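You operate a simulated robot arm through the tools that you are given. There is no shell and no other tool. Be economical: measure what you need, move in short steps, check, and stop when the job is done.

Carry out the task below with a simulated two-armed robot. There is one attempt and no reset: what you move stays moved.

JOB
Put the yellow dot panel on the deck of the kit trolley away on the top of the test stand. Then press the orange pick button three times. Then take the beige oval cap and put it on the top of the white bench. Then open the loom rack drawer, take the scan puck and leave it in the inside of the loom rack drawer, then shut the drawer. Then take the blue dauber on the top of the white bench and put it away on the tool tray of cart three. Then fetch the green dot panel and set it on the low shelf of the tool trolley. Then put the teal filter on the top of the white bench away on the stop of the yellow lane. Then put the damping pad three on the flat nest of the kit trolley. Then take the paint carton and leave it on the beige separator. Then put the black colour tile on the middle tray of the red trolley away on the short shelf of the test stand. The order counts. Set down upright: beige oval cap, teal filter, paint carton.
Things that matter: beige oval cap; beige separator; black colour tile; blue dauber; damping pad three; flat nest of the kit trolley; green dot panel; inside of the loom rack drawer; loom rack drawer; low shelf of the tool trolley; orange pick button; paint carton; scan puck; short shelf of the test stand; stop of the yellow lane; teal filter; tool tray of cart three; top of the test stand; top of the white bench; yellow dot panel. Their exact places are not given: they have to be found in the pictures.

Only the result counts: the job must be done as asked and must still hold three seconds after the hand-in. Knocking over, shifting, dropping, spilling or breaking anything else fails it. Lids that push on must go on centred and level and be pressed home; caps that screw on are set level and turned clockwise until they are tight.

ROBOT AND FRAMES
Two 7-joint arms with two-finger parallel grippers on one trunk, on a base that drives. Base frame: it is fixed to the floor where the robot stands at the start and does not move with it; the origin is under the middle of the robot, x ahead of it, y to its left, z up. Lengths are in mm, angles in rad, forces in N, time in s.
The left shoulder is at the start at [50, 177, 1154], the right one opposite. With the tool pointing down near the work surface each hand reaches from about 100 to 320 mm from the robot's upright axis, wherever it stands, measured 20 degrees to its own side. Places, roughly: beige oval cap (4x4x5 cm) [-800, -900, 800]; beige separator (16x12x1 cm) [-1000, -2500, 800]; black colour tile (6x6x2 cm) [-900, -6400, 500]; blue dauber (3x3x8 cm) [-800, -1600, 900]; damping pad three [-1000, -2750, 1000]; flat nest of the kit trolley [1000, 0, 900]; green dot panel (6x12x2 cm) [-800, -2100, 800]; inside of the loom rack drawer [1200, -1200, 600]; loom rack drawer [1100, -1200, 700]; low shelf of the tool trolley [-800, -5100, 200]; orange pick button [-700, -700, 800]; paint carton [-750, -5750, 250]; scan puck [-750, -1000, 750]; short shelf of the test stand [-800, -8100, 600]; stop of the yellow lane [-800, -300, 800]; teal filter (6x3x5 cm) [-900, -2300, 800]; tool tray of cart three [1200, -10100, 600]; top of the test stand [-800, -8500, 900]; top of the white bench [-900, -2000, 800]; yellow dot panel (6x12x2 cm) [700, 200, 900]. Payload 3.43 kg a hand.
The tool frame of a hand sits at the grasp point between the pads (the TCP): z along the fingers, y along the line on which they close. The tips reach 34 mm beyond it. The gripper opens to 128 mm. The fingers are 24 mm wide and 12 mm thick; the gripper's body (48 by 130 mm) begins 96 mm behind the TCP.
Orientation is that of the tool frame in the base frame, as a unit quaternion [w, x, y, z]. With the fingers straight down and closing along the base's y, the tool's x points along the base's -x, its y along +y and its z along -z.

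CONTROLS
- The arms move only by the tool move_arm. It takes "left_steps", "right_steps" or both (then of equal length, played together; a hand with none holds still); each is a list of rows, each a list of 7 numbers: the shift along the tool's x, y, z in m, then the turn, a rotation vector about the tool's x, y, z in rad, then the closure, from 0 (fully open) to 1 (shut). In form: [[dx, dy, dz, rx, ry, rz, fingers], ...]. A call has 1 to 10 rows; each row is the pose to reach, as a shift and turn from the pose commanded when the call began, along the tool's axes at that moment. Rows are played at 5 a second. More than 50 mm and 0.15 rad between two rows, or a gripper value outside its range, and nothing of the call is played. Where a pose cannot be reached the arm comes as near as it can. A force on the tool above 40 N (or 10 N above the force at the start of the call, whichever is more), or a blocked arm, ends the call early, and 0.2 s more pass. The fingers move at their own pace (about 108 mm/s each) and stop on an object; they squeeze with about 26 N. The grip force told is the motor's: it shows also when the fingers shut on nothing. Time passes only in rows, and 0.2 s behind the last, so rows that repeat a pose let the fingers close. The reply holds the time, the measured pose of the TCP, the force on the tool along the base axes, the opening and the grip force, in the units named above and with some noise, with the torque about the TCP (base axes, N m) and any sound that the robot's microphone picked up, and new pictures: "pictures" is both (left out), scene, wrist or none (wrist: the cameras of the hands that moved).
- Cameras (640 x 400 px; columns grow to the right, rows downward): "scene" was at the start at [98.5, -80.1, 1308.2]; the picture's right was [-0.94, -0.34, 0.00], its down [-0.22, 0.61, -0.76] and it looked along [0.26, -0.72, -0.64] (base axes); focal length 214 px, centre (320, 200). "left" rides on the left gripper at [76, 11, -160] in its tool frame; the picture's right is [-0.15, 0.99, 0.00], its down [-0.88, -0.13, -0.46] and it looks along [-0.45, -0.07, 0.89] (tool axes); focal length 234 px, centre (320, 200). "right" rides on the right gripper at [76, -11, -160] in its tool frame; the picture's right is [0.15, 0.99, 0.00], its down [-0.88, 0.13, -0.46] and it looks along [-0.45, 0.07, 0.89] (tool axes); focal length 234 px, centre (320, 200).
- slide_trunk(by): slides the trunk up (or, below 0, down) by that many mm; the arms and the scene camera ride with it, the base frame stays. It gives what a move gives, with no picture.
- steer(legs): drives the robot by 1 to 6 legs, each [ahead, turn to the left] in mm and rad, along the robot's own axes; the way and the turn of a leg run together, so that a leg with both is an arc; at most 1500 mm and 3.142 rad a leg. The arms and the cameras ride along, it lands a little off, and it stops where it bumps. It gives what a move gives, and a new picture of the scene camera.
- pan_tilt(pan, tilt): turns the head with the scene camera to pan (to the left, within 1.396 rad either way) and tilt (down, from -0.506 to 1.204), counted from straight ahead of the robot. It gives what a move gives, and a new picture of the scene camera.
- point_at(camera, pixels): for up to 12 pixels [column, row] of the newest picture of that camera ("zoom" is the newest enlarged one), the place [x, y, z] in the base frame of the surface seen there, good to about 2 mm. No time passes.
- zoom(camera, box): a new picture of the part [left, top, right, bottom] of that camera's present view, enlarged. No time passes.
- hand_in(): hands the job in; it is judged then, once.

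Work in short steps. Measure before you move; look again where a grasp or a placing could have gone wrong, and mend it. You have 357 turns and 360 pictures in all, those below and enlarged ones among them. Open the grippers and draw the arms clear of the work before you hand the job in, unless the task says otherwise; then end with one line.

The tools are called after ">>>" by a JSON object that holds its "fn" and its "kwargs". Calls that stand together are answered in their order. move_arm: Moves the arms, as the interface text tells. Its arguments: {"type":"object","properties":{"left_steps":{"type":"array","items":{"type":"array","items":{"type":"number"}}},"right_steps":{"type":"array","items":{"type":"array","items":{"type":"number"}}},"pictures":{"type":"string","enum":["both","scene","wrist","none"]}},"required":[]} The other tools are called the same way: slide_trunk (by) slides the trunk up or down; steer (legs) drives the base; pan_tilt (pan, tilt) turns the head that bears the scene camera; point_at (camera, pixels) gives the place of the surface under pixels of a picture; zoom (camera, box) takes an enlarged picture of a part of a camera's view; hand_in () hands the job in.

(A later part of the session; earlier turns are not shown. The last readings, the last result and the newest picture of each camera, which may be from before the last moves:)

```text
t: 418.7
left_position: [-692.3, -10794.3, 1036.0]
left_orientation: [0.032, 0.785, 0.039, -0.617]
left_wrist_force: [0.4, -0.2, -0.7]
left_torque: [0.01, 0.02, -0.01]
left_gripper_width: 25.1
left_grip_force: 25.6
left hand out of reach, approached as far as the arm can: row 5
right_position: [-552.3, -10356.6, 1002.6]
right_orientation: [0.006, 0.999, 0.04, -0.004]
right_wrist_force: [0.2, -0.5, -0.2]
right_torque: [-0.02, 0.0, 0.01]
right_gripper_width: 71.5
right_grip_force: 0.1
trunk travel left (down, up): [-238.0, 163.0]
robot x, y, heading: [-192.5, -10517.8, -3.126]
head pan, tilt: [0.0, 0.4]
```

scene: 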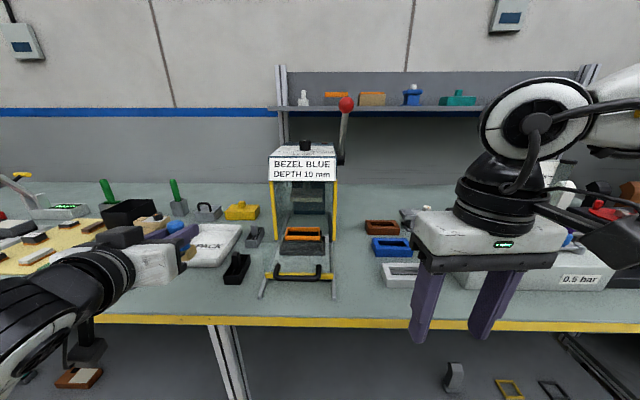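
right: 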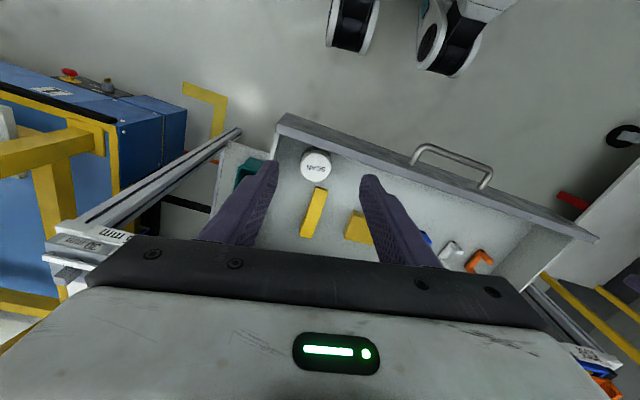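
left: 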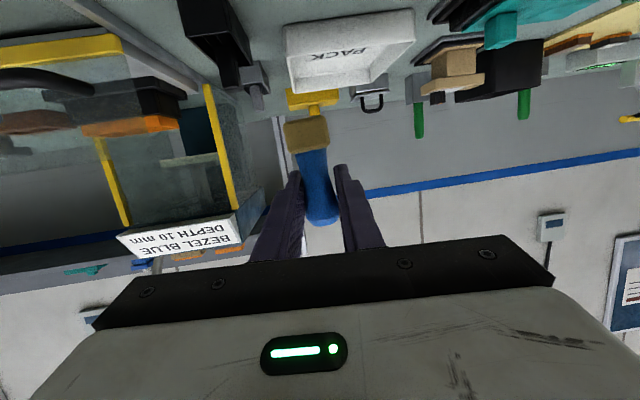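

Held upright with the nearly horizontal hand. I drive back to the south side of the cart.

>>> {"fn": "steer", "kwargs": {"legs": [[-300, 0], [0, 2.697], [1280, 0], [0, 2.0]]}}

>>> {"fn": "slide_trunk", "kwargs": {"by": -235}}

```text
t: 438.1
left_position: [1002.0, -10465.2, 1035.0]
left_orientation: [-0.396, 0.603, -0.504, -0.475]
left_wrist_force: [-1.0, 0.4, -0.8]
left_torque: [0.0, 0.01, -0.01]
left_gripper_width: 24.5
left_grip_force: 26.1
right_position: [1448.0, -10574.5, 1003.6]
right_orientation: [0.001, 0.759, -0.651, -0.007]
right_wrist_force: [-0.4, -0.1, 0.7]
right_torque: [-0.02, 0.02, -0.02]
right_gripper_width: 71.5
right_grip_force: 0.0
trunk travel left (down, up): [-238.0, 163.0]
robot x, y, heading: [1313.6, -10945.6, 1.661]
head pan, tilt: [0.0, 0.4]
```

scene: 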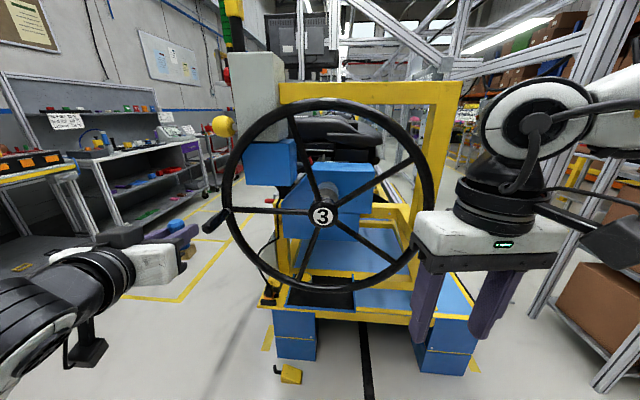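

```text
t: 440.5
left_position: [1000.6, -10465.6, 800.4]
left_orientation: [-0.397, 0.602, -0.505, -0.474]
left_wrist_force: [0.1, -0.2, -0.4]
left_torque: [-0.02, 0.01, 0.0]
left_gripper_width: 24.6
left_grip_force: 26.4
right_position: [1447.0, -10573.6, 768.0]
right_orientation: [0.0, 0.759, -0.651, -0.007]
right_wrist_force: [-0.5, 0.4, 0.9]
right_torque: [0.01, 0.03, 0.02]
right_gripper_width: 71.7
right_grip_force: 0.1
trunk travel left (down, up): [-3.0, 398.0]
robot x, y, heading: [1310.9, -10946.2, 1.662]
head pan, tilt: [0.0, 0.4]
```

I square the heading, pull the right arm back, and bring the left hand inward and down to z≈640.

>>> {"fn": "steer", "kwargs": {"legs": [[0, -0.09]]}}

>>> {"fn": "move_arm", "kwargs": {"left_steps": [[0, -0.04, 0, 0, 0, 0, 1], [0, -0.08, 0, 0, 0, 0, 1], [0.01, -0.106, 0.003, 0, 0, 0, 1], [0.045, -0.106, 0.011, 0, 0, 0, 1], [0.085, -0.106, 0.021, 0, 0, 0, 1], [0.12, -0.106, 0.029, 0, 0, 0, 1], [0.155, -0.106, 0.038, 0, 0, 0, 1]], "right_steps": [[0.03, 0, 0, 0, 0, 0, 0.45], [0.06, 0, 0, 0, 0, 0, 0.45], [0.09, 0, 0, 0, 0, 0, 0.45], [0.12, 0, 0, 0, 0, 0, 0.45], [0.15, 0, 0, 0, 0, 0, 0.45], [0.15, 0, 0, 0, 0, 0, 0.45], [0.15, 0, 0, 0, 0, 0, 0.45]]}}

```text
t: 441.4
left_position: [1046.8, -10439.6, 800.1]
left_orientation: [-0.417, 0.579, -0.532, -0.455]
left_wrist_force: [-0.2, -0.1, -1.4]
left_torque: [-0.02, 0.03, 0.02]
left_gripper_width: 24.6
left_grip_force: 25.9
right_position: [1479.1, -10587.2, 768.2]
right_orientation: [0.001, 0.728, -0.685, -0.008]
right_wrist_force: [0.0, -0.1, -0.1]
right_torque: [0.0, -0.04, -0.03]
right_gripper_width: 71.8
right_grip_force: 0.1
trunk travel left (down, up): [-3.0, 398.0]
robot x, y, heading: [1311.8, -10944.5, 1.573]
head pan, tilt: [0.0, 0.4]
```

scene: 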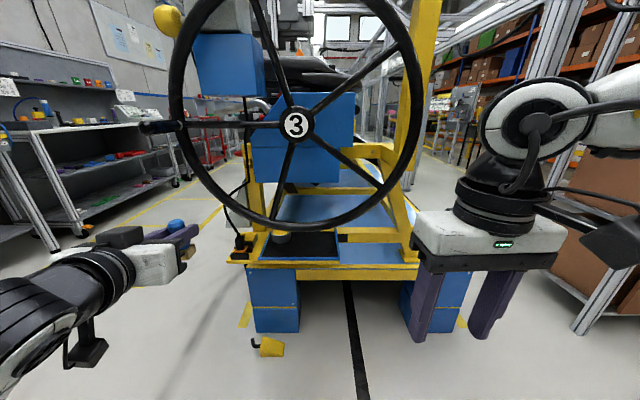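

```text
t: 443.0
left_position: [1153.8, -10432.1, 640.0]
left_orientation: [-0.418, 0.579, -0.531, -0.456]
left_wrist_force: [1.3, 0.0, -0.7]
left_torque: [0.0, -0.02, 0.03]
left_gripper_width: 24.4
left_grip_force: 26.0
right_position: [1489.5, -10738.4, 767.9]
right_orientation: [0.001, 0.728, -0.685, -0.007]
right_wrist_force: [-0.6, -0.7, -0.2]
right_torque: [-0.03, -0.01, -0.01]
right_gripper_width: 70.4
right_grip_force: 0.0
trunk travel left (down, up): [-3.0, 398.0]
robot x, y, heading: [1312.3, -10945.2, 1.565]
head pan, tilt: [0.0, 0.4]
```

scene: 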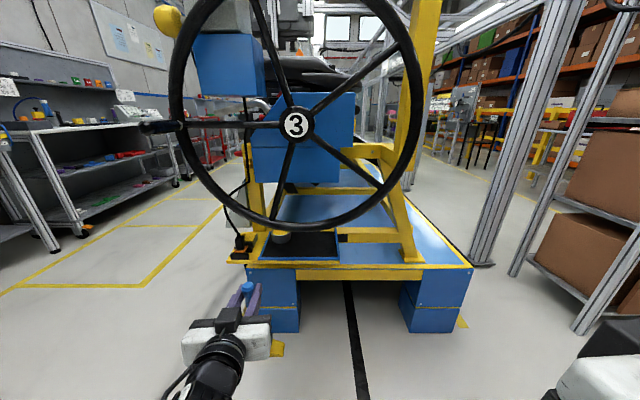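
right: 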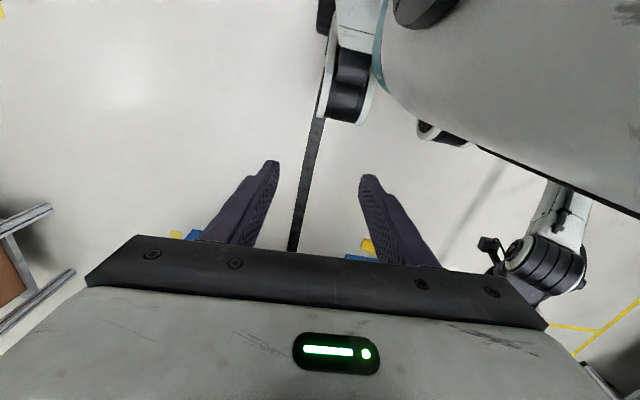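
left: 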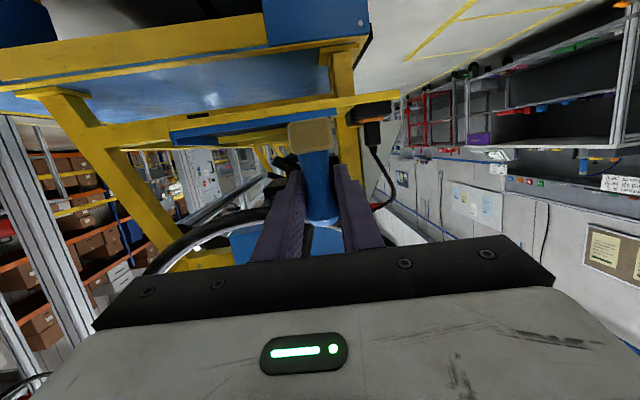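

Now I drive 190 mm ahead, bringing the dauber up to the wheel plane.

>>> {"fn": "steer", "kwargs": {"legs": [[190, 0]]}}

```text
t: 444.6
left_position: [1156.1, -10241.5, 641.0]
left_orientation: [-0.418, 0.578, -0.532, -0.455]
left_wrist_force: [0.9, -0.2, -0.8]
left_torque: [-0.01, 0.01, -0.02]
left_gripper_width: 24.5
left_grip_force: 25.7
right_position: [1490.0, -10545.9, 767.5]
right_orientation: [0.0, 0.728, -0.686, -0.008]
right_wrist_force: [0.2, -0.1, 0.4]
right_torque: [-0.01, -0.01, 0.0]
right_gripper_width: 70.4
right_grip_force: 0.0
trunk travel left (down, up): [-3.0, 398.0]
robot x, y, heading: [1311.5, -10756.3, 1.57]
head pan, tilt: [0.0, 0.4]
```

scene: 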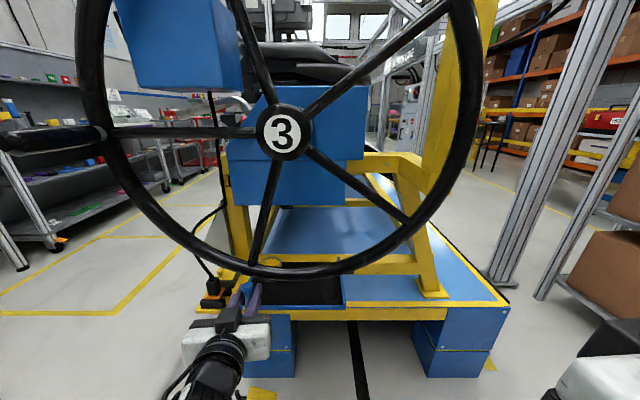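

Dauber base (z≈585) is above the rim. I zoom to check clearance before going in.

>>> {"fn": "zoom", "kwargs": {"camera": "scene", "box": [170, 230, 370, 350]}}

```text
3.20 times, centred on (270, 290) of scene
```

zoom: 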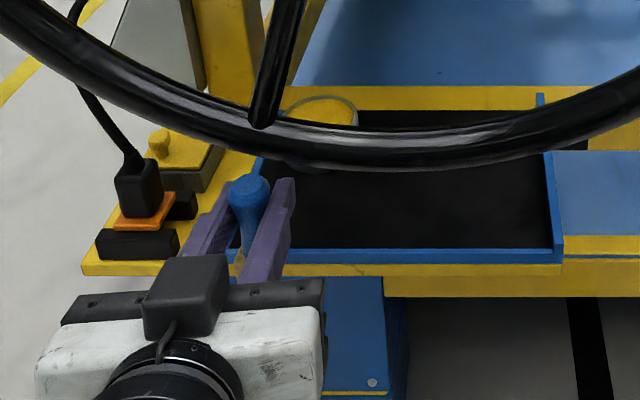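

Room enough. I move forward 72 mm and 20 mm right, under the rim.

>>> {"fn": "move_arm", "kwargs": {"left_steps": [[-0.004, -0.007, 0.018, 0, 0, 0, 1], [-0.009, -0.014, 0.036, 0, 0, 0, 1], [-0.013, -0.02, 0.054, 0, 0, 0, 1], [-0.017, -0.02, 0.071, 0, 0, 0, 1]]}}

```text
t: 445.8
left_position: [1135.4, -10168.3, 620.0]
left_orientation: [-0.377, 0.563, -0.552, -0.486]
left_wrist_force: [-0.3, 0.0, -0.7]
left_torque: [0.02, -0.03, 0.03]
left_gripper_width: 24.4
left_grip_force: 26.3
right_position: [1490.6, -10547.1, 767.6]
right_orientation: [0.0, 0.728, -0.685, -0.007]
right_wrist_force: [0.2, 0.0, 0.1]
right_torque: [-0.01, -0.04, -0.04]
right_gripper_width: 70.4
right_grip_force: 0.0
trunk travel left (down, up): [-3.0, 398.0]
robot x, y, heading: [1312.6, -10753.8, 1.571]
head pan, tilt: [0.0, 0.4]
stopped in row 4 (left hand): the arm was blocked; the commanded pose is now the measured one
```

scene: 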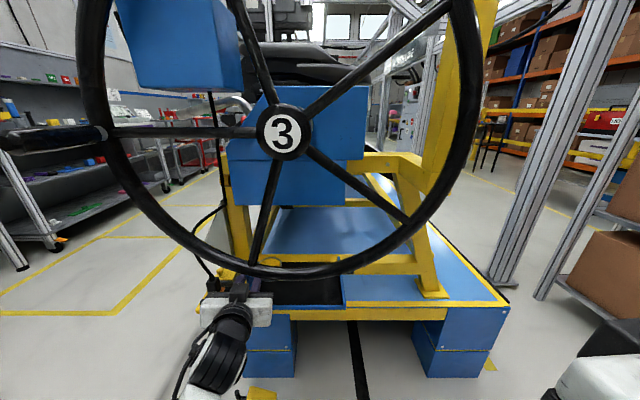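
left: 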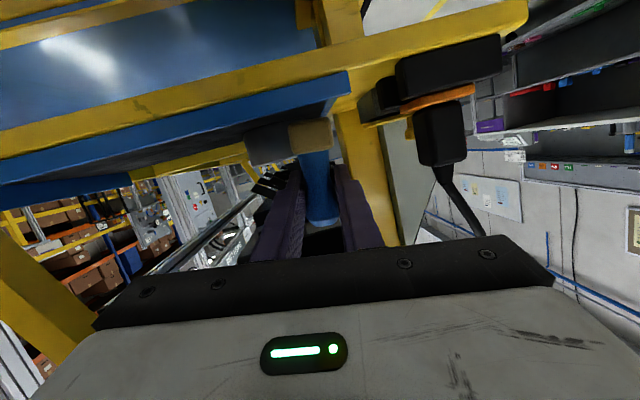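

The arm was blocked and shifted (x=1135, z=620). I zoom in to see what touches before doing anything.

>>> {"fn": "zoom", "kwargs": {"camera": "scene", "box": [150, 220, 390, 400]}}

>>> {"fn": "zoom", "kwargs": {"camera": "left", "box": [160, 60, 500, 280]}}

```text
2.22 times, centred on (270, 310) of scene
```

zoom: 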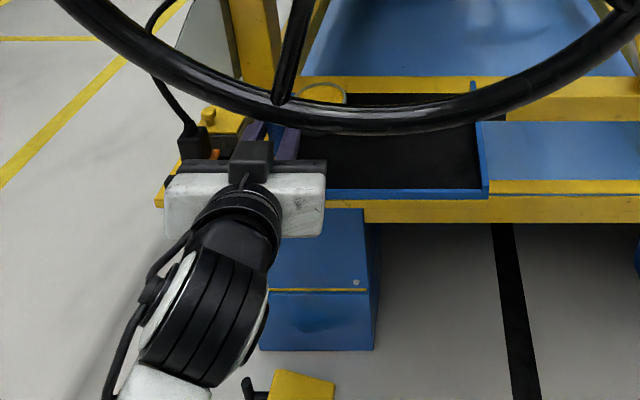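

```text
1.82 times, centred on (330, 170) of left
```

zoom: 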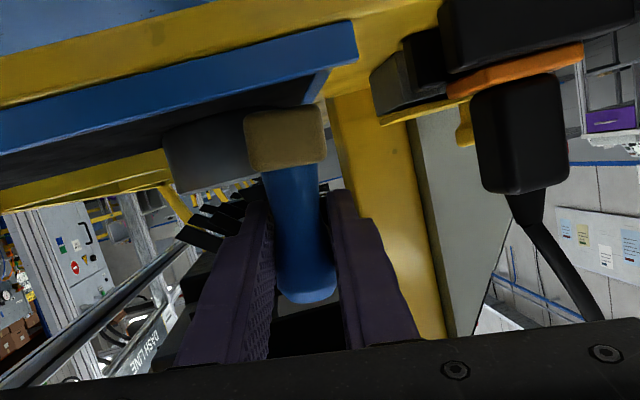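

The box on top of the hand met the wheel rim (the wheel itself looks unchanged). The dauber base is already inside the tray's corner at ~10 mm height; I shift right 14 mm and down.

>>> {"fn": "move_arm", "kwargs": {"left_steps": [[0.003, 0, 0, 0, 0, 0, 1], [0.005, -0.007, 0, 0, 0, 0, 1], [0.006, -0.0145, 0, 0, 0, 0, 1], [0.0085, -0.015, 0.0005, 0, 0, 0, 1]]}}

```text
t: 447.0
left_position: [1117.2, -10161.6, 617.2]
left_orientation: [0.354, -0.543, 0.555, 0.522]
left_wrist_force: [-0.2, 0.1, -0.3]
left_torque: [0.0, 0.02, 0.01]
left_gripper_width: 24.4
left_grip_force: 26.1
right_position: [1490.4, -10546.5, 765.3]
right_orientation: [0.0, 0.728, -0.686, -0.008]
right_wrist_force: [-1.0, 0.9, -0.3]
right_torque: [-0.01, -0.06, -0.02]
right_gripper_width: 70.2
right_grip_force: 0.1
trunk travel left (down, up): [-3.0, 398.0]
robot x, y, heading: [1310.4, -10751.8, 1.567]
head pan, tilt: [0.0, 0.4]
stopped in row 4 (left hand): the arm was blocked; the commanded pose is now the measured one
```

scene: 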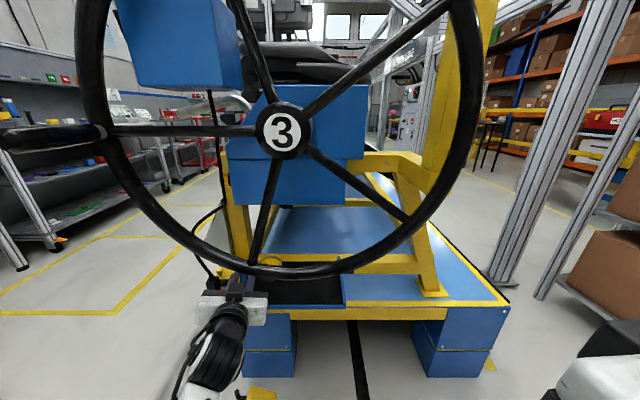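
left: 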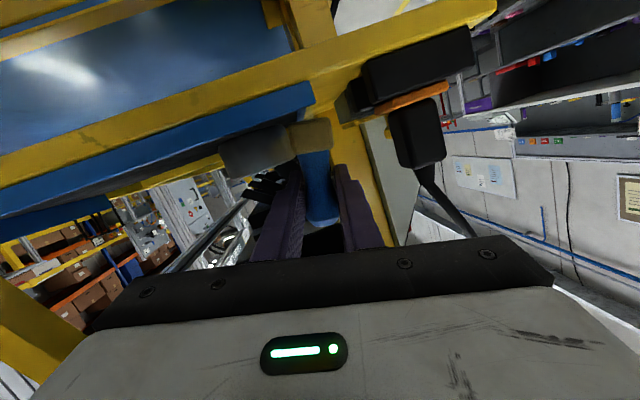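

It deflected the opposite way with no tool force, so the arm itself (not the hand) was limited. I measure the dark box on the hand relative to the rim.

>>> {"fn": "zoom", "kwargs": {"camera": "scene", "box": [190, 240, 290, 340]}}

>>> {"fn": "point_at", "kwargs": {"camera": "zoom", "pixels": [[290, 220], [290, 190], [260, 240], [330, 200], [300, 160], [420, 180], [250, 300], [400, 260], [200, 180], [480, 175]]}}

```text
4.00 times, centred on (240, 290) of scene
```

zoom: 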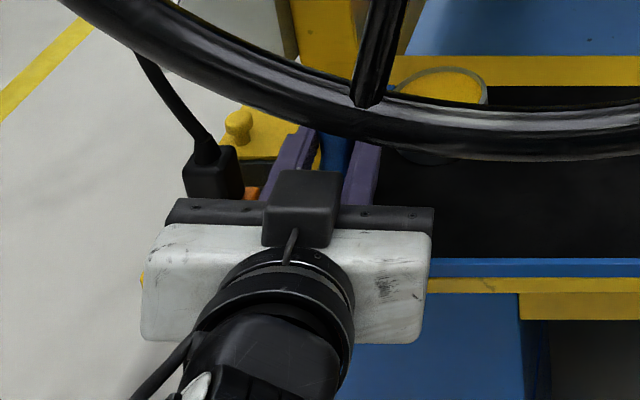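

```text
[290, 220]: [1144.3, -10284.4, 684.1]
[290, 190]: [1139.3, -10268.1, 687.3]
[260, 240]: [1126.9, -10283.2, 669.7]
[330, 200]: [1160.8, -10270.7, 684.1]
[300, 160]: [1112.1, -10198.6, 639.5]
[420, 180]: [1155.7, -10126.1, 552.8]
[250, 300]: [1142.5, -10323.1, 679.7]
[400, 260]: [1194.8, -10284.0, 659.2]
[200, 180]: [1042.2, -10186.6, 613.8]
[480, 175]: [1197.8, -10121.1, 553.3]
```

I look at the left arm's elbow to see whether it touches something.

>>> {"fn": "pan_tilt", "kwargs": {"pan": 0.6, "tilt": 0.9}}

```text
t: 448.0
left_position: [1119.1, -10160.4, 618.4]
left_orientation: [0.356, -0.544, 0.554, 0.52]
left_wrist_force: [0.3, 0.0, -0.6]
left_torque: [-0.01, 0.02, 0.04]
left_gripper_width: 24.5
left_grip_force: 26.3
right_position: [1489.4, -10546.6, 767.2]
right_orientation: [0.0, 0.728, -0.686, -0.006]
right_wrist_force: [0.1, -0.5, 0.7]
right_torque: [0.0, 0.03, 0.0]
right_gripper_width: 70.3
right_grip_force: 0.1
trunk travel left (down, up): [-3.0, 398.0]
robot x, y, heading: [1312.3, -10755.6, 1.569]
head pan, tilt: [0.6, 0.901]
```

scene: 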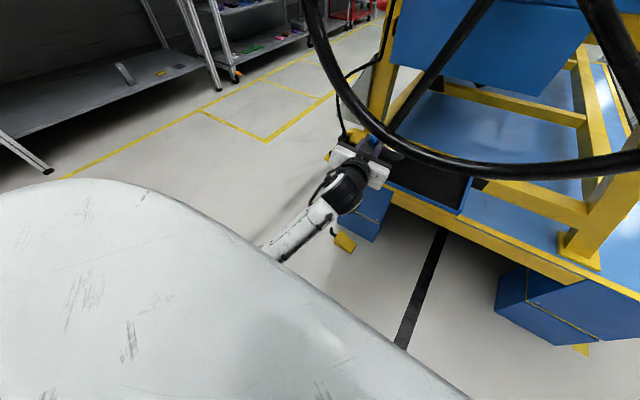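

The elbow is tucked under the robot's own body, so sideways shifts should be done by the base. I pull back 12 mm and down 5 mm with the arm, then turn the base right slightly.

>>> {"fn": "move_arm", "kwargs": {"left_steps": [[0.0025, 0, -0.005, 0, 0, 0, 1], [0.006, 0, -0.0104, 0, 0, 0, 1], [0.0075, 0, -0.0104, 0, 0, 0, 1]], "pictures": "none"}}

>>> {"fn": "steer", "kwargs": {"legs": [[0, -0.05]]}}

```text
t: 448.8
left_position: [1104.5, -10165.0, 624.8]
left_orientation: [0.349, -0.536, 0.55, 0.537]
left_wrist_force: [-0.4, 0.4, -0.8]
left_torque: [-0.02, -0.03, 0.0]
left_gripper_width: 24.1
left_grip_force: 25.8
right_position: [1487.2, -10546.1, 769.0]
right_orientation: [0.0, 0.727, -0.687, -0.005]
right_wrist_force: [0.1, 0.6, 0.1]
right_torque: [0.03, -0.02, -0.04]
right_gripper_width: 70.5
right_grip_force: 0.0
trunk travel left (down, up): [-3.0, 398.0]
robot x, y, heading: [1310.2, -10757.7, 1.571]
head pan, tilt: [0.6, 0.901]
```

```text
t: 449.6
left_position: [1133.2, -10155.8, 626.0]
left_orientation: [0.362, -0.521, 0.564, 0.528]
left_wrist_force: [-0.1, -0.5, -0.2]
left_torque: [0.0, -0.02, 0.03]
left_gripper_width: 24.5
left_grip_force: 25.9
right_position: [1498.7, -10555.2, 768.8]
right_orientation: [0.001, 0.71, -0.704, -0.005]
right_wrist_force: [0.1, -0.1, -0.2]
right_torque: [0.05, 0.04, 0.01]
right_gripper_width: 70.6
right_grip_force: 0.0
trunk travel left (down, up): [-3.0, 398.0]
robot x, y, heading: [1309.0, -10755.6, 1.519]
head pan, tilt: [0.6, 0.901]
```

scene: 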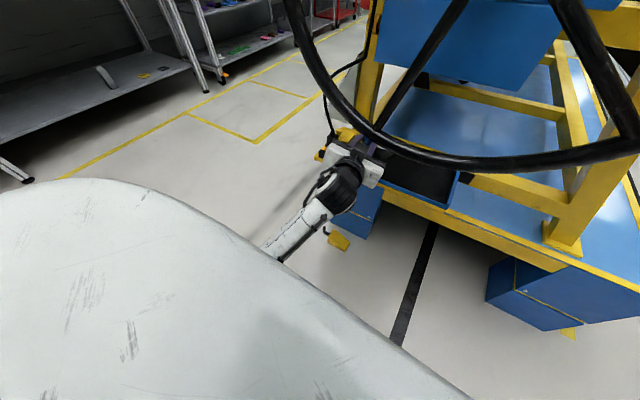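

The arm is being displaced by contact with itself, so I back out cleanly: raise the trunk 14 mm and drive straight back.

>>> {"fn": "slide_trunk", "kwargs": {"by": 14}}

>>> {"fn": "steer", "kwargs": {"legs": [[-250, 0]]}}

```text
t: 450.2
left_position: [1134.5, -10157.7, 636.5]
left_orientation: [0.361, -0.521, 0.565, 0.528]
left_wrist_force: [0.8, -4.8, -8.1]
left_torque: [0.95, 0.26, -0.07]
left_gripper_width: 24.2
left_grip_force: 26.1
right_position: [1500.3, -10556.7, 779.8]
right_orientation: [0.001, 0.71, -0.704, -0.007]
right_wrist_force: [0.2, 0.5, -0.7]
right_torque: [0.02, 0.02, 0.0]
right_gripper_width: 70.3
right_grip_force: 0.1
trunk travel left (down, up): [-17.0, 384.0]
robot x, y, heading: [1311.2, -10757.8, 1.515]
head pan, tilt: [0.6, 0.901]
```

```text
t: 452.0
left_position: [1123.2, -10403.0, 639.0]
left_orientation: [0.363, -0.519, 0.565, 0.529]
left_wrist_force: [0.3, -0.1, -0.7]
left_torque: [0.01, 0.01, 0.03]
left_gripper_width: 24.5
left_grip_force: 25.7
right_position: [1488.0, -10803.9, 781.7]
right_orientation: [0.001, 0.709, -0.705, -0.008]
right_wrist_force: [0.3, 0.3, 0.7]
right_torque: [-0.04, -0.02, 0.0]
right_gripper_width: 70.3
right_grip_force: 0.1
trunk travel left (down, up): [-17.0, 384.0]
robot x, y, heading: [1294.9, -10999.9, 1.513]
head pan, tilt: [0.6, 0.901]
```

scene: 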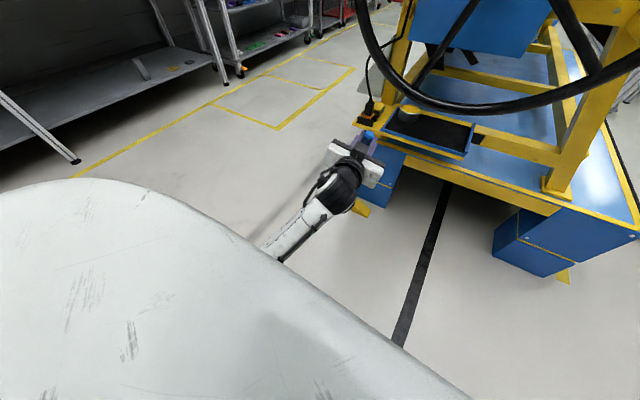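

The contact was the box on top of the hand against the wheel rim (force on the tool while rising). I pitch the hand a bit flatter, which lowers the box, and will place closer to the tray's front edge.

>>> {"fn": "move_arm", "kwargs": {"left_steps": [[0, 0, 0, 0, -0.06, 0, 1], [0, 0, 0, 0, -0.13, 0, 1]], "pictures": "none"}}

>>> {"fn": "pan_tilt", "kwargs": {"pan": 0.25, "tilt": 0.6}}

```text
t: 452.6
left_position: [1118.2, -10400.5, 644.1]
left_orientation: [0.397, -0.48, 0.538, 0.568]
left_wrist_force: [0.2, 0.3, -1.5]
left_torque: [0.01, -0.02, 0.02]
left_gripper_width: 24.5
left_grip_force: 25.9
right_position: [1487.5, -10802.8, 781.5]
right_orientation: [0.0, 0.708, -0.706, -0.006]
right_wrist_force: [-0.4, -0.4, -0.6]
right_torque: [0.04, -0.04, 0.02]
right_gripper_width: 70.7
right_grip_force: 0.1
trunk travel left (down, up): [-17.0, 384.0]
robot x, y, heading: [1294.2, -11001.7, 1.517]
head pan, tilt: [0.6, 0.901]
```

```text
t: 453.5
left_position: [1119.2, -10401.6, 643.1]
left_orientation: [0.396, -0.479, 0.54, 0.567]
left_wrist_force: [1.1, -0.3, -0.7]
left_torque: [0.02, -0.02, 0.01]
left_gripper_width: 24.4
left_grip_force: 26.3
right_position: [1487.4, -10803.6, 781.5]
right_orientation: [0.001, 0.709, -0.705, -0.006]
right_wrist_force: [-0.2, 0.5, -0.4]
right_torque: [-0.01, -0.01, -0.02]
right_gripper_width: 70.4
right_grip_force: 0.1
trunk travel left (down, up): [-17.0, 384.0]
robot x, y, heading: [1297.8, -10998.5, 1.513]
head pan, tilt: [0.25, 0.6]
```

scene: 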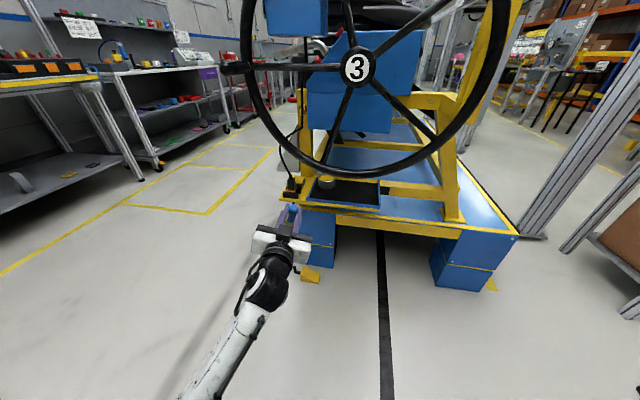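

I zoom to check the dauber and the box height on the hand.

>>> {"fn": "zoom", "kwargs": {"camera": "scene", "box": [230, 150, 390, 290]}}

>>> {"fn": "point_at", "kwargs": {"camera": "zoom", "pixels": [[225, 235], [245, 225], [262, 240], [230, 260], [255, 260], [150, 280], [320, 300], [230, 215], [390, 95], [300, 90], [360, 180], [590, 210]]}}

```text
2.86 times, centred on (310, 220) of scene
```

zoom: 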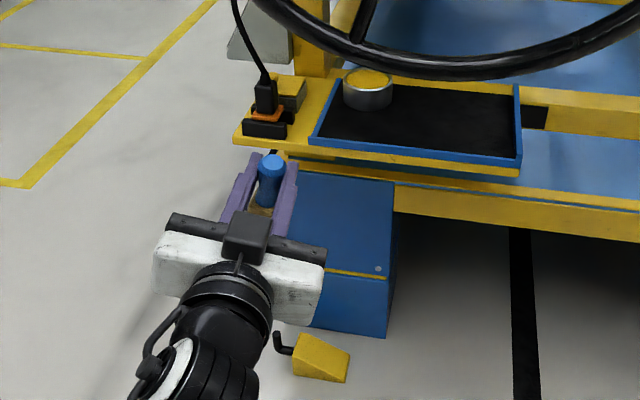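

```text
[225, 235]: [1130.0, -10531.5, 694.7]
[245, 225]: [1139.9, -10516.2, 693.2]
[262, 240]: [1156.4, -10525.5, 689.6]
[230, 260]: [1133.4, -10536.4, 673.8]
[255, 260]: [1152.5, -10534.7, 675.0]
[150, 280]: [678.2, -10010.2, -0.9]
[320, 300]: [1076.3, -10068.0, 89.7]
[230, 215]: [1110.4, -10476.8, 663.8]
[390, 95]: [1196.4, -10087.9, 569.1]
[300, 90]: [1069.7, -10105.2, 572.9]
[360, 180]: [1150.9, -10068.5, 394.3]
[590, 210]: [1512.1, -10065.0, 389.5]
```

Box top is now 52 mm above the TCP. I drive in 228 mm with a slight right turn.

>>> {"fn": "steer", "kwargs": {"legs": [[0, -0.015], [226, 0]]}}

>>> {"fn": "zoom", "kwargs": {"camera": "scene", "box": [170, 150, 390, 320]}}

```text
t: 455.5
left_position: [1142.3, -10175.8, 640.0]
left_orientation: [0.399, -0.476, 0.544, 0.564]
left_wrist_force: [-0.3, -0.1, -0.6]
left_torque: [0.01, -0.03, -0.02]
left_gripper_width: 23.9
left_grip_force: 25.4
right_position: [1503.6, -10581.3, 780.5]
right_orientation: [0.0, -0.704, 0.71, 0.005]
right_wrist_force: [0.3, -0.3, 0.8]
right_torque: [0.05, 0.0, 0.0]
right_gripper_width: 70.4
right_grip_force: 0.0
trunk travel left (down, up): [-17.0, 384.0]
robot x, y, heading: [1312.9, -10777.7, 1.504]
head pan, tilt: [0.25, 0.6]
```

scene: 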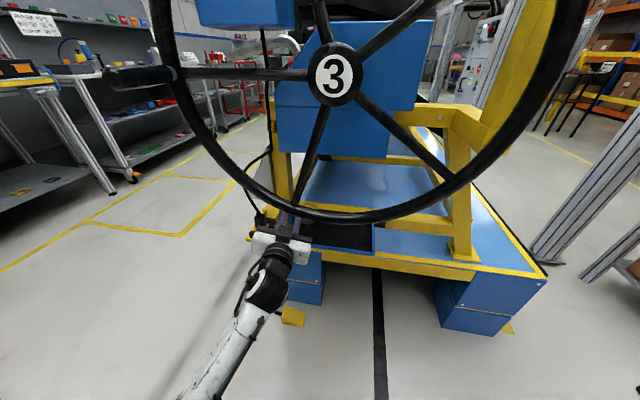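

```text
2.35 times, centred on (280, 235) of scene
```

zoom: 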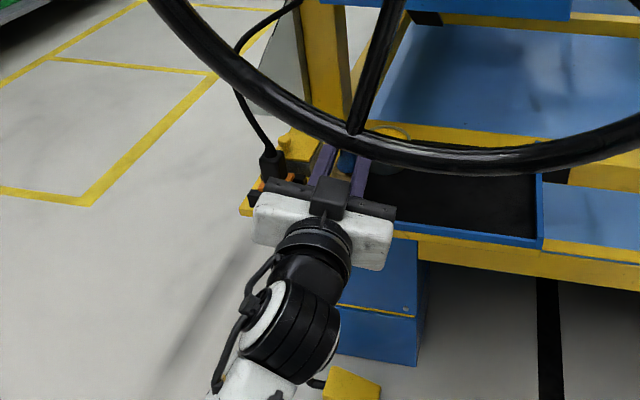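

No contact. The base of the dauber is over the tray. I lower by trunk 16 mm and check the force.

>>> {"fn": "slide_trunk", "kwargs": {"by": -16}}

>>> {"fn": "zoom", "kwargs": {"camera": "left", "box": [160, 60, 480, 280]}}

```text
t: 456.1
left_position: [1139.4, -10176.8, 632.2]
left_orientation: [0.399, -0.473, 0.541, 0.57]
left_wrist_force: [-0.2, -0.6, -1.0]
left_torque: [-0.01, 0.02, 0.0]
left_gripper_width: 24.6
left_grip_force: 26.1
right_position: [1506.6, -10584.1, 767.5]
right_orientation: [0.0, -0.704, 0.71, 0.009]
right_wrist_force: [0.7, -0.3, -0.2]
right_torque: [0.02, -0.01, 0.0]
right_gripper_width: 70.3
right_grip_force: 0.0
trunk travel left (down, up): [-1.0, 400.0]
robot x, y, heading: [1314.1, -10777.2, 1.502]
head pan, tilt: [0.25, 0.6]
```

```text
1.82 times, centred on (320, 170) of left
```

zoom: 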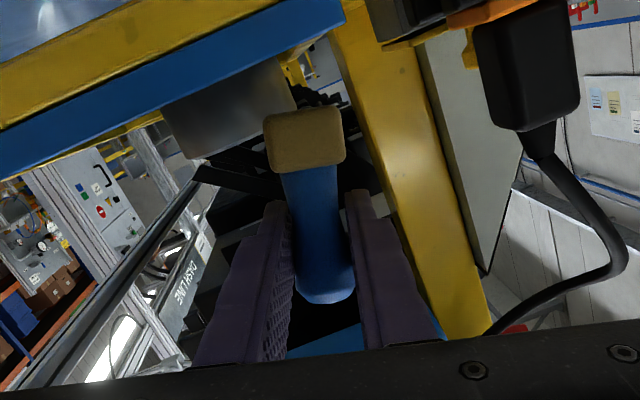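

The hand has also rolled ~14° and the arm seems to rest on the robot itself at this lowest trunk height. I back out again and re-establish the pose with the trunk higher.

>>> {"fn": "slide_trunk", "kwargs": {"by": 13}}

>>> {"fn": "steer", "kwargs": {"legs": [[-260, 0]]}}

>>> {"fn": "slide_trunk", "kwargs": {"by": 130}}

```text
t: 456.8
left_position: [1143.3, -10177.7, 633.1]
left_orientation: [0.398, -0.476, 0.546, 0.563]
left_wrist_force: [-1.3, 0.4, -0.4]
left_torque: [0.0, 0.0, 0.0]
left_gripper_width: 24.3
left_grip_force: 26.1
right_position: [1504.8, -10582.6, 778.3]
right_orientation: [0.0, -0.704, 0.71, 0.006]
right_wrist_force: [-0.3, 0.2, 0.1]
right_torque: [0.0, -0.02, 0.02]
right_gripper_width: 70.2
right_grip_force: 0.0
trunk travel left (down, up): [-14.0, 387.0]
robot x, y, heading: [1314.8, -10772.8, 1.501]
head pan, tilt: [0.25, 0.6]
```

```text
t: 458.6
left_position: [1121.7, -10435.9, 637.8]
left_orientation: [0.397, -0.477, 0.543, 0.566]
left_wrist_force: [-0.4, -0.6, -0.5]
left_torque: [0.02, 0.0, -0.01]
left_gripper_width: 24.4
left_grip_force: 26.2
right_position: [1487.1, -10840.7, 778.3]
right_orientation: [0.0, -0.706, 0.709, 0.008]
right_wrist_force: [-0.3, 0.0, -0.1]
right_torque: [0.02, 0.02, 0.0]
right_gripper_width: 70.1
right_grip_force: 0.1
trunk travel left (down, up): [-14.0, 387.0]
robot x, y, heading: [1296.7, -11035.4, 1.506]
head pan, tilt: [0.25, 0.6]
```

scene: 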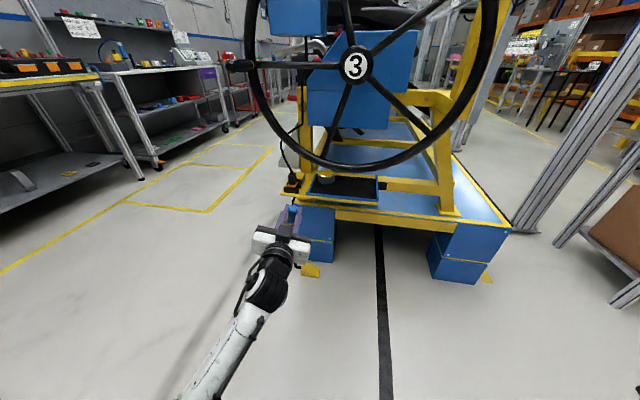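

```text
t: 460.2
left_position: [1123.0, -10436.8, 768.5]
left_orientation: [0.397, -0.476, 0.543, 0.566]
left_wrist_force: [0.4, -0.8, -0.6]
left_torque: [-0.01, 0.02, -0.02]
left_gripper_width: 24.5
left_grip_force: 25.6
right_position: [1489.0, -10840.7, 908.4]
right_orientation: [-0.003, -0.705, 0.709, 0.009]
right_wrist_force: [-0.1, 0.2, 0.0]
right_torque: [-0.02, 0.0, 0.03]
right_gripper_width: 70.5
right_grip_force: 0.0
trunk travel left (down, up): [-144.0, 257.0]
robot x, y, heading: [1294.2, -11034.6, 1.509]
head pan, tilt: [0.25, 0.6]
```

Now I level the hand (roll and pitch) and lower the arm by ~125 mm in free space.

>>> {"fn": "move_arm", "kwargs": {"left_steps": [[0, 0, 0, 0.058, 0.036, -0.113, 1], [0.02, -0.005, 0.001, 0.116, 0.072, -0.226, 1], [0.06, -0.0147, 0.0027, 0.116, 0.072, -0.226, 1], [0.095, -0.023, 0.0042, 0.116, 0.072, -0.226, 1], [0.12, -0.029, 0.0053, 0.116, 0.072, -0.226, 1]], "pictures": "scene"}}

>>> {"fn": "zoom", "kwargs": {"camera": "scene", "box": [210, 170, 350, 320]}}

```text
t: 461.4
left_position: [1112.2, -10434.9, 648.2]
left_orientation: [0.459, -0.523, 0.536, 0.478]
left_wrist_force: [-0.2, 0.7, 0.3]
left_torque: [-0.04, -0.03, -0.01]
left_gripper_width: 24.3
left_grip_force: 26.2
right_position: [1486.7, -10840.2, 907.3]
right_orientation: [-0.001, -0.705, 0.709, 0.007]
right_wrist_force: [-1.2, 0.8, -0.9]
right_torque: [-0.02, 0.0, -0.02]
right_gripper_width: 70.4
right_grip_force: 0.1
trunk travel left (down, up): [-144.0, 257.0]
robot x, y, heading: [1296.7, -11033.1, 1.507]
head pan, tilt: [0.25, 0.6]
```

scene: 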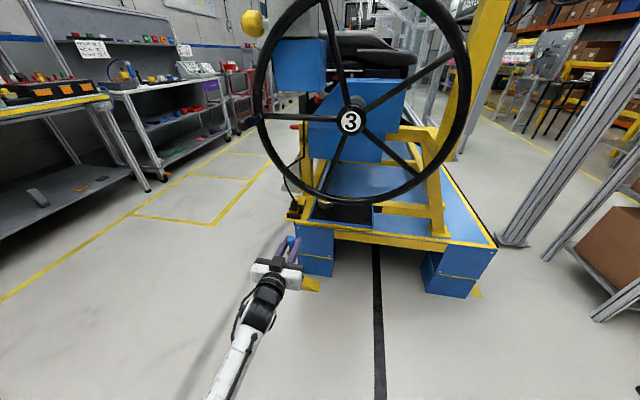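

```text
2.67 times, centred on (280, 245) of scene
```

zoom: 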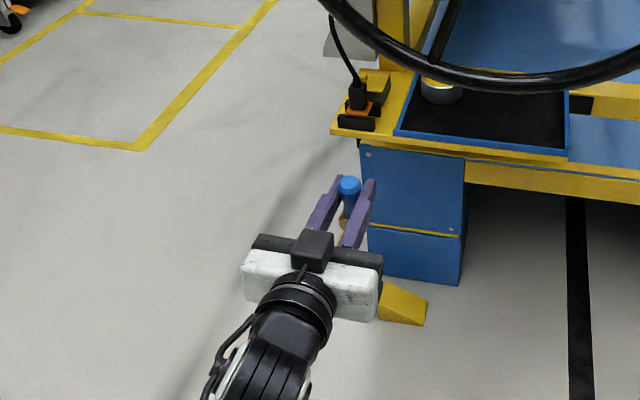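

Pose is square now. I lower 12 mm and drive in 255 mm with a slight right turn.

>>> {"fn": "move_arm", "kwargs": {"left_steps": [[0.012, 0, 0.0015, 0, 0, 0, 1]], "pictures": "none"}}

>>> {"fn": "steer", "kwargs": {"legs": [[0, -0.02], [225, 0]]}}

```text
t: 461.8
left_position: [1108.2, -10433.6, 636.3]
left_orientation: [0.456, -0.515, 0.542, 0.483]
left_wrist_force: [0.3, 0.1, -0.9]
left_torque: [0.0, -0.02, 0.02]
left_gripper_width: 24.2
left_grip_force: 25.6
right_position: [1488.9, -10840.2, 908.4]
right_orientation: [-0.001, -0.705, 0.709, 0.008]
right_wrist_force: [0.4, 0.2, 0.4]
right_torque: [0.04, -0.01, 0.01]
right_gripper_width: 70.2
right_grip_force: 0.1
trunk travel left (down, up): [-144.0, 257.0]
robot x, y, heading: [1297.7, -11036.5, 1.508]
head pan, tilt: [0.25, 0.6]
```

```text
t: 463.8
left_position: [1139.4, -10209.4, 635.1]
left_orientation: [0.461, -0.511, 0.546, 0.478]
left_wrist_force: [-0.3, 0.2, -0.1]
left_torque: [-0.01, -0.02, 0.01]
left_gripper_width: 24.3
left_grip_force: 26.0
right_position: [1511.3, -10622.6, 908.1]
right_orientation: [-0.002, -0.698, 0.716, 0.007]
right_wrist_force: [-0.1, 0.3, 1.2]
right_torque: [0.0, 0.01, 0.05]
right_gripper_width: 70.6
right_grip_force: 0.1
trunk travel left (down, up): [-144.0, 257.0]
robot x, y, heading: [1317.9, -10817.1, 1.484]
head pan, tilt: [0.25, 0.6]
```

scene: 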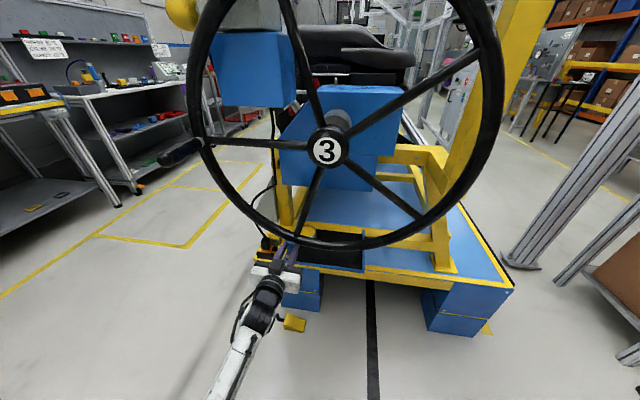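

Almost there, no contact. A last 34 mm ahead with a tiny right turn.

>>> {"fn": "steer", "kwargs": {"legs": [[34, -0.012]]}}

>>> {"fn": "zoom", "kwargs": {"camera": "scene", "box": [220, 190, 380, 320]}}

>>> {"fn": "zoom", "kwargs": {"camera": "left", "box": [160, 40, 500, 260]}}

```text
t: 464.7
left_position: [1150.9, -10170.8, 633.6]
left_orientation: [0.463, -0.507, 0.55, 0.475]
left_wrist_force: [-0.2, -0.3, -0.6]
left_torque: [-0.01, 0.03, 0.05]
left_gripper_width: 24.4
left_grip_force: 26.1
right_position: [1516.9, -10591.3, 908.0]
right_orientation: [0.0, -0.693, 0.721, 0.006]
right_wrist_force: [0.6, 0.2, 0.8]
right_torque: [-0.01, 0.05, 0.01]
right_gripper_width: 70.6
right_grip_force: 0.1
trunk travel left (down, up): [-144.0, 257.0]
robot x, y, heading: [1321.0, -10778.5, 1.473]
head pan, tilt: [0.25, 0.6]
```

scene: 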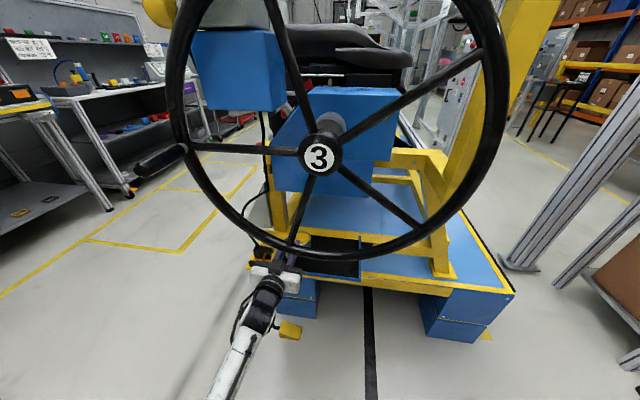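

```text
3.08 times, centred on (300, 255) of scene
```

zoom: 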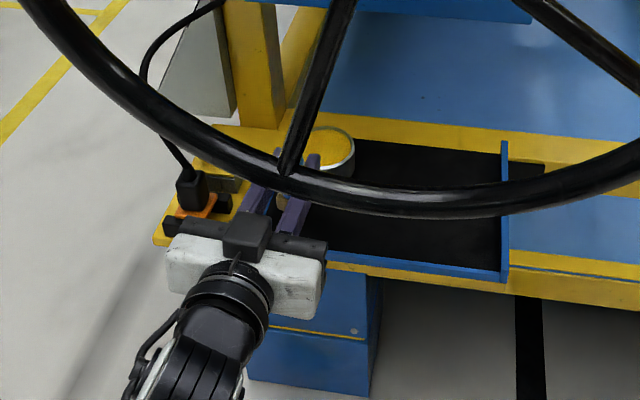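

```text
1.82 times, centred on (330, 150) of left
```

zoom: 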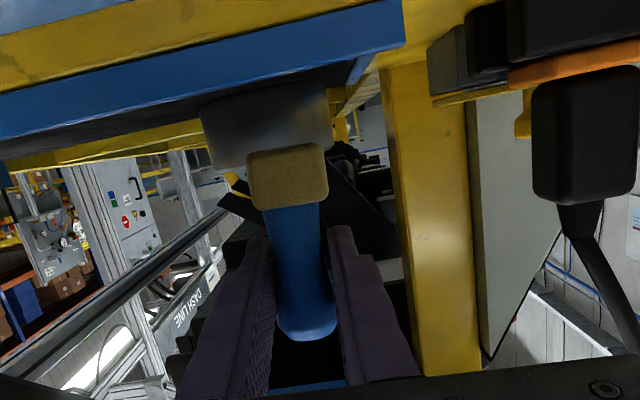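

Positioned inside the tray. I lower with the trunk: 16 mm, then in small steps.

>>> {"fn": "slide_trunk", "kwargs": {"by": -16}}

>>> {"fn": "slide_trunk", "kwargs": {"by": -4}}

```text
t: 465.3
left_position: [1149.7, -10169.6, 618.2]
left_orientation: [0.462, -0.508, 0.55, 0.475]
left_wrist_force: [-0.4, -0.7, -1.6]
left_torque: [0.01, 0.01, 0.0]
left_gripper_width: 24.1
left_grip_force: 25.9
right_position: [1518.0, -10589.2, 891.5]
right_orientation: [0.0, -0.693, 0.721, 0.006]
right_wrist_force: [0.1, -0.1, 0.3]
right_torque: [0.02, 0.02, 0.0]
right_gripper_width: 70.5
right_grip_force: 0.1
trunk travel left (down, up): [-128.0, 273.0]
robot x, y, heading: [1317.5, -10776.2, 1.474]
head pan, tilt: [0.25, 0.6]
```

```text
t: 465.9
left_position: [1149.6, -10171.4, 614.7]
left_orientation: [0.463, -0.507, 0.551, 0.475]
left_wrist_force: [0.4, -0.4, -1.8]
left_torque: [-0.03, 0.02, 0.06]
left_gripper_width: 24.1
left_grip_force: 25.6
right_position: [1516.9, -10590.5, 888.8]
right_orientation: [0.0, -0.694, 0.72, 0.007]
right_wrist_force: [0.0, -0.5, -0.7]
right_torque: [0.0, -0.01, -0.01]
right_gripper_width: 70.5
right_grip_force: 0.0
trunk travel left (down, up): [-124.0, 277.0]
robot x, y, heading: [1323.2, -10779.4, 1.469]
head pan, tilt: [0.25, 0.6]
```

Tracking 1:1 now. A few mm more.

>>> {"fn": "slide_trunk", "kwargs": {"by": -3}}

>>> {"fn": "slide_trunk", "kwargs": {"by": -2}}

```text
t: 466.4
left_position: [1150.3, -10171.7, 611.8]
left_orientation: [0.463, -0.507, 0.55, 0.475]
left_wrist_force: [0.7, 0.1, -0.6]
left_torque: [0.03, 0.02, 0.01]
left_gripper_width: 24.1
left_grip_force: 26.0
right_position: [1516.8, -10589.9, 884.8]
right_orientation: [0.001, -0.693, 0.721, 0.008]
right_wrist_force: [-0.2, 0.4, 0.3]
right_torque: [0.02, 0.02, 0.02]
right_gripper_width: 70.5
right_grip_force: 0.0
trunk travel left (down, up): [-121.0, 280.0]
robot x, y, heading: [1321.9, -10781.2, 1.471]
head pan, tilt: [0.25, 0.6]
```

```text
t: 466.9
left_position: [1150.5, -10170.7, 610.4]
left_orientation: [0.463, -0.507, 0.551, 0.475]
left_wrist_force: [0.3, -0.6, -0.2]
left_torque: [-0.03, -0.03, 0.02]
left_gripper_width: 24.3
left_grip_force: 25.7
right_position: [1516.1, -10590.8, 883.2]
right_orientation: [-0.001, -0.693, 0.72, 0.007]
right_wrist_force: [0.7, 0.1, -0.2]
right_torque: [0.0, -0.01, 0.02]
right_gripper_width: 70.4
right_grip_force: 0.0
trunk travel left (down, up): [-119.0, 282.0]
robot x, y, heading: [1319.4, -10777.7, 1.474]
head pan, tilt: [0.25, 0.6]
```

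>>> {"fn": "slide_trunk", "kwargs": {"by": -2}}

>>> {"fn": "zoom", "kwargs": {"camera": "left", "box": [160, 40, 500, 260]}}

```text
t: 467.4
left_position: [1150.4, -10171.8, 608.6]
left_orientation: [0.463, -0.507, 0.55, 0.475]
left_wrist_force: [-0.8, 0.7, -0.1]
left_torque: [-0.02, -0.01, 0.0]
left_gripper_width: 24.3
left_grip_force: 25.4
right_position: [1516.8, -10589.7, 881.5]
right_orientation: [0.0, -0.694, 0.72, 0.008]
right_wrist_force: [0.2, 0.4, -0.5]
right_torque: [-0.02, 0.0, 0.04]
right_gripper_width: 70.3
right_grip_force: 0.0
trunk travel left (down, up): [-117.0, 284.0]
robot x, y, heading: [1320.8, -10779.4, 1.468]
head pan, tilt: [0.25, 0.6]
```

```text
1.82 times, centred on (330, 150) of left
```

zoom: 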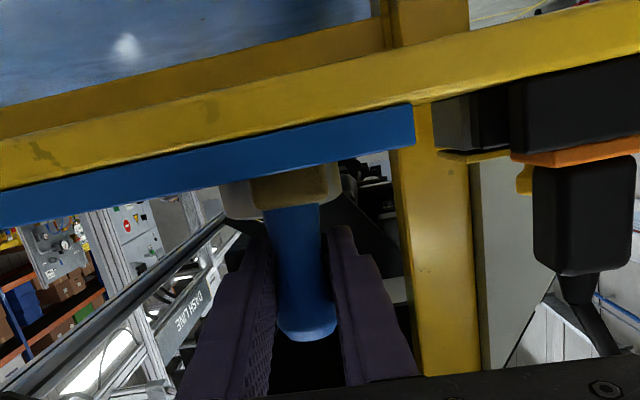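

The base is behind the tray's front rim, i.e. inside. Two more mm, then release.

>>> {"fn": "slide_trunk", "kwargs": {"by": -2}}

>>> {"fn": "slide_trunk", "kwargs": {"by": -2}}

```text
t: 467.9
left_position: [1149.5, -10172.9, 606.8]
left_orientation: [0.464, -0.507, 0.55, 0.476]
left_wrist_force: [0.1, -0.5, 5.9]
left_torque: [-0.09, -0.01, -0.01]
left_gripper_width: 24.3
left_grip_force: 25.5
right_position: [1517.3, -10590.5, 878.7]
right_orientation: [0.0, -0.693, 0.72, 0.008]
right_wrist_force: [-0.6, 0.1, -0.5]
right_torque: [0.0, 0.0, -0.07]
right_gripper_width: 70.7
right_grip_force: 0.2
trunk travel left (down, up): [-115.0, 286.0]
robot x, y, heading: [1320.9, -10780.8, 1.468]
head pan, tilt: [0.25, 0.6]
```

```text
t: 468.5
left_position: [1151.2, -10171.1, 607.0]
left_orientation: [0.465, -0.506, 0.549, 0.477]
left_wrist_force: [-1.7, -0.5, 12.9]
left_torque: [-0.11, -0.03, 0.01]
left_gripper_width: 24.1
left_grip_force: 25.6
right_position: [1516.4, -10590.7, 878.4]
right_orientation: [0.0, -0.694, 0.72, 0.008]
right_wrist_force: [0.3, -0.2, -0.3]
right_torque: [0.01, 0.05, 0.01]
right_gripper_width: 70.5
right_grip_force: 0.0
trunk travel left (down, up): [-113.0, 288.0]
robot x, y, heading: [1319.0, -10778.5, 1.476]
head pan, tilt: [0.25, 0.6]
```

Contact at 13 N. I open to ~42 mm and drive straight back.

>>> {"fn": "move_arm", "kwargs": {"left_steps": [[0, 0, 0, 0, 0, 0, 0.8], [0, 0, 0, 0, 0, 0, 0.67], [0, 0, 0, 0, 0, 0, 0.67]], "pictures": "wrist"}}

```text
t: 469.3
left_position: [1150.1, -10172.2, 604.2]
left_orientation: [0.463, -0.507, 0.551, 0.475]
left_wrist_force: [-0.1, -0.8, 0.3]
left_torque: [0.02, -0.01, 0.02]
left_gripper_width: 42.0
left_grip_force: 0.1
right_position: [1517.6, -10590.3, 878.3]
right_orientation: [0.0, -0.693, 0.721, 0.007]
right_wrist_force: [0.2, 0.4, 0.4]
right_torque: [-0.01, -0.02, 0.0]
right_gripper_width: 70.3
right_grip_force: 0.0
trunk travel left (down, up): [-113.0, 288.0]
robot x, y, heading: [1316.6, -10780.4, 1.469]
head pan, tilt: [0.25, 0.6]
```

left: 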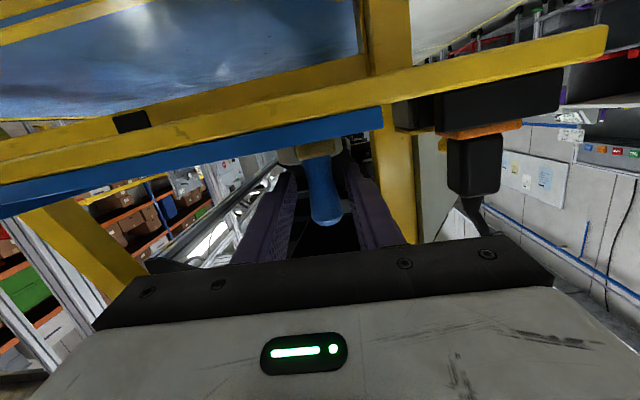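

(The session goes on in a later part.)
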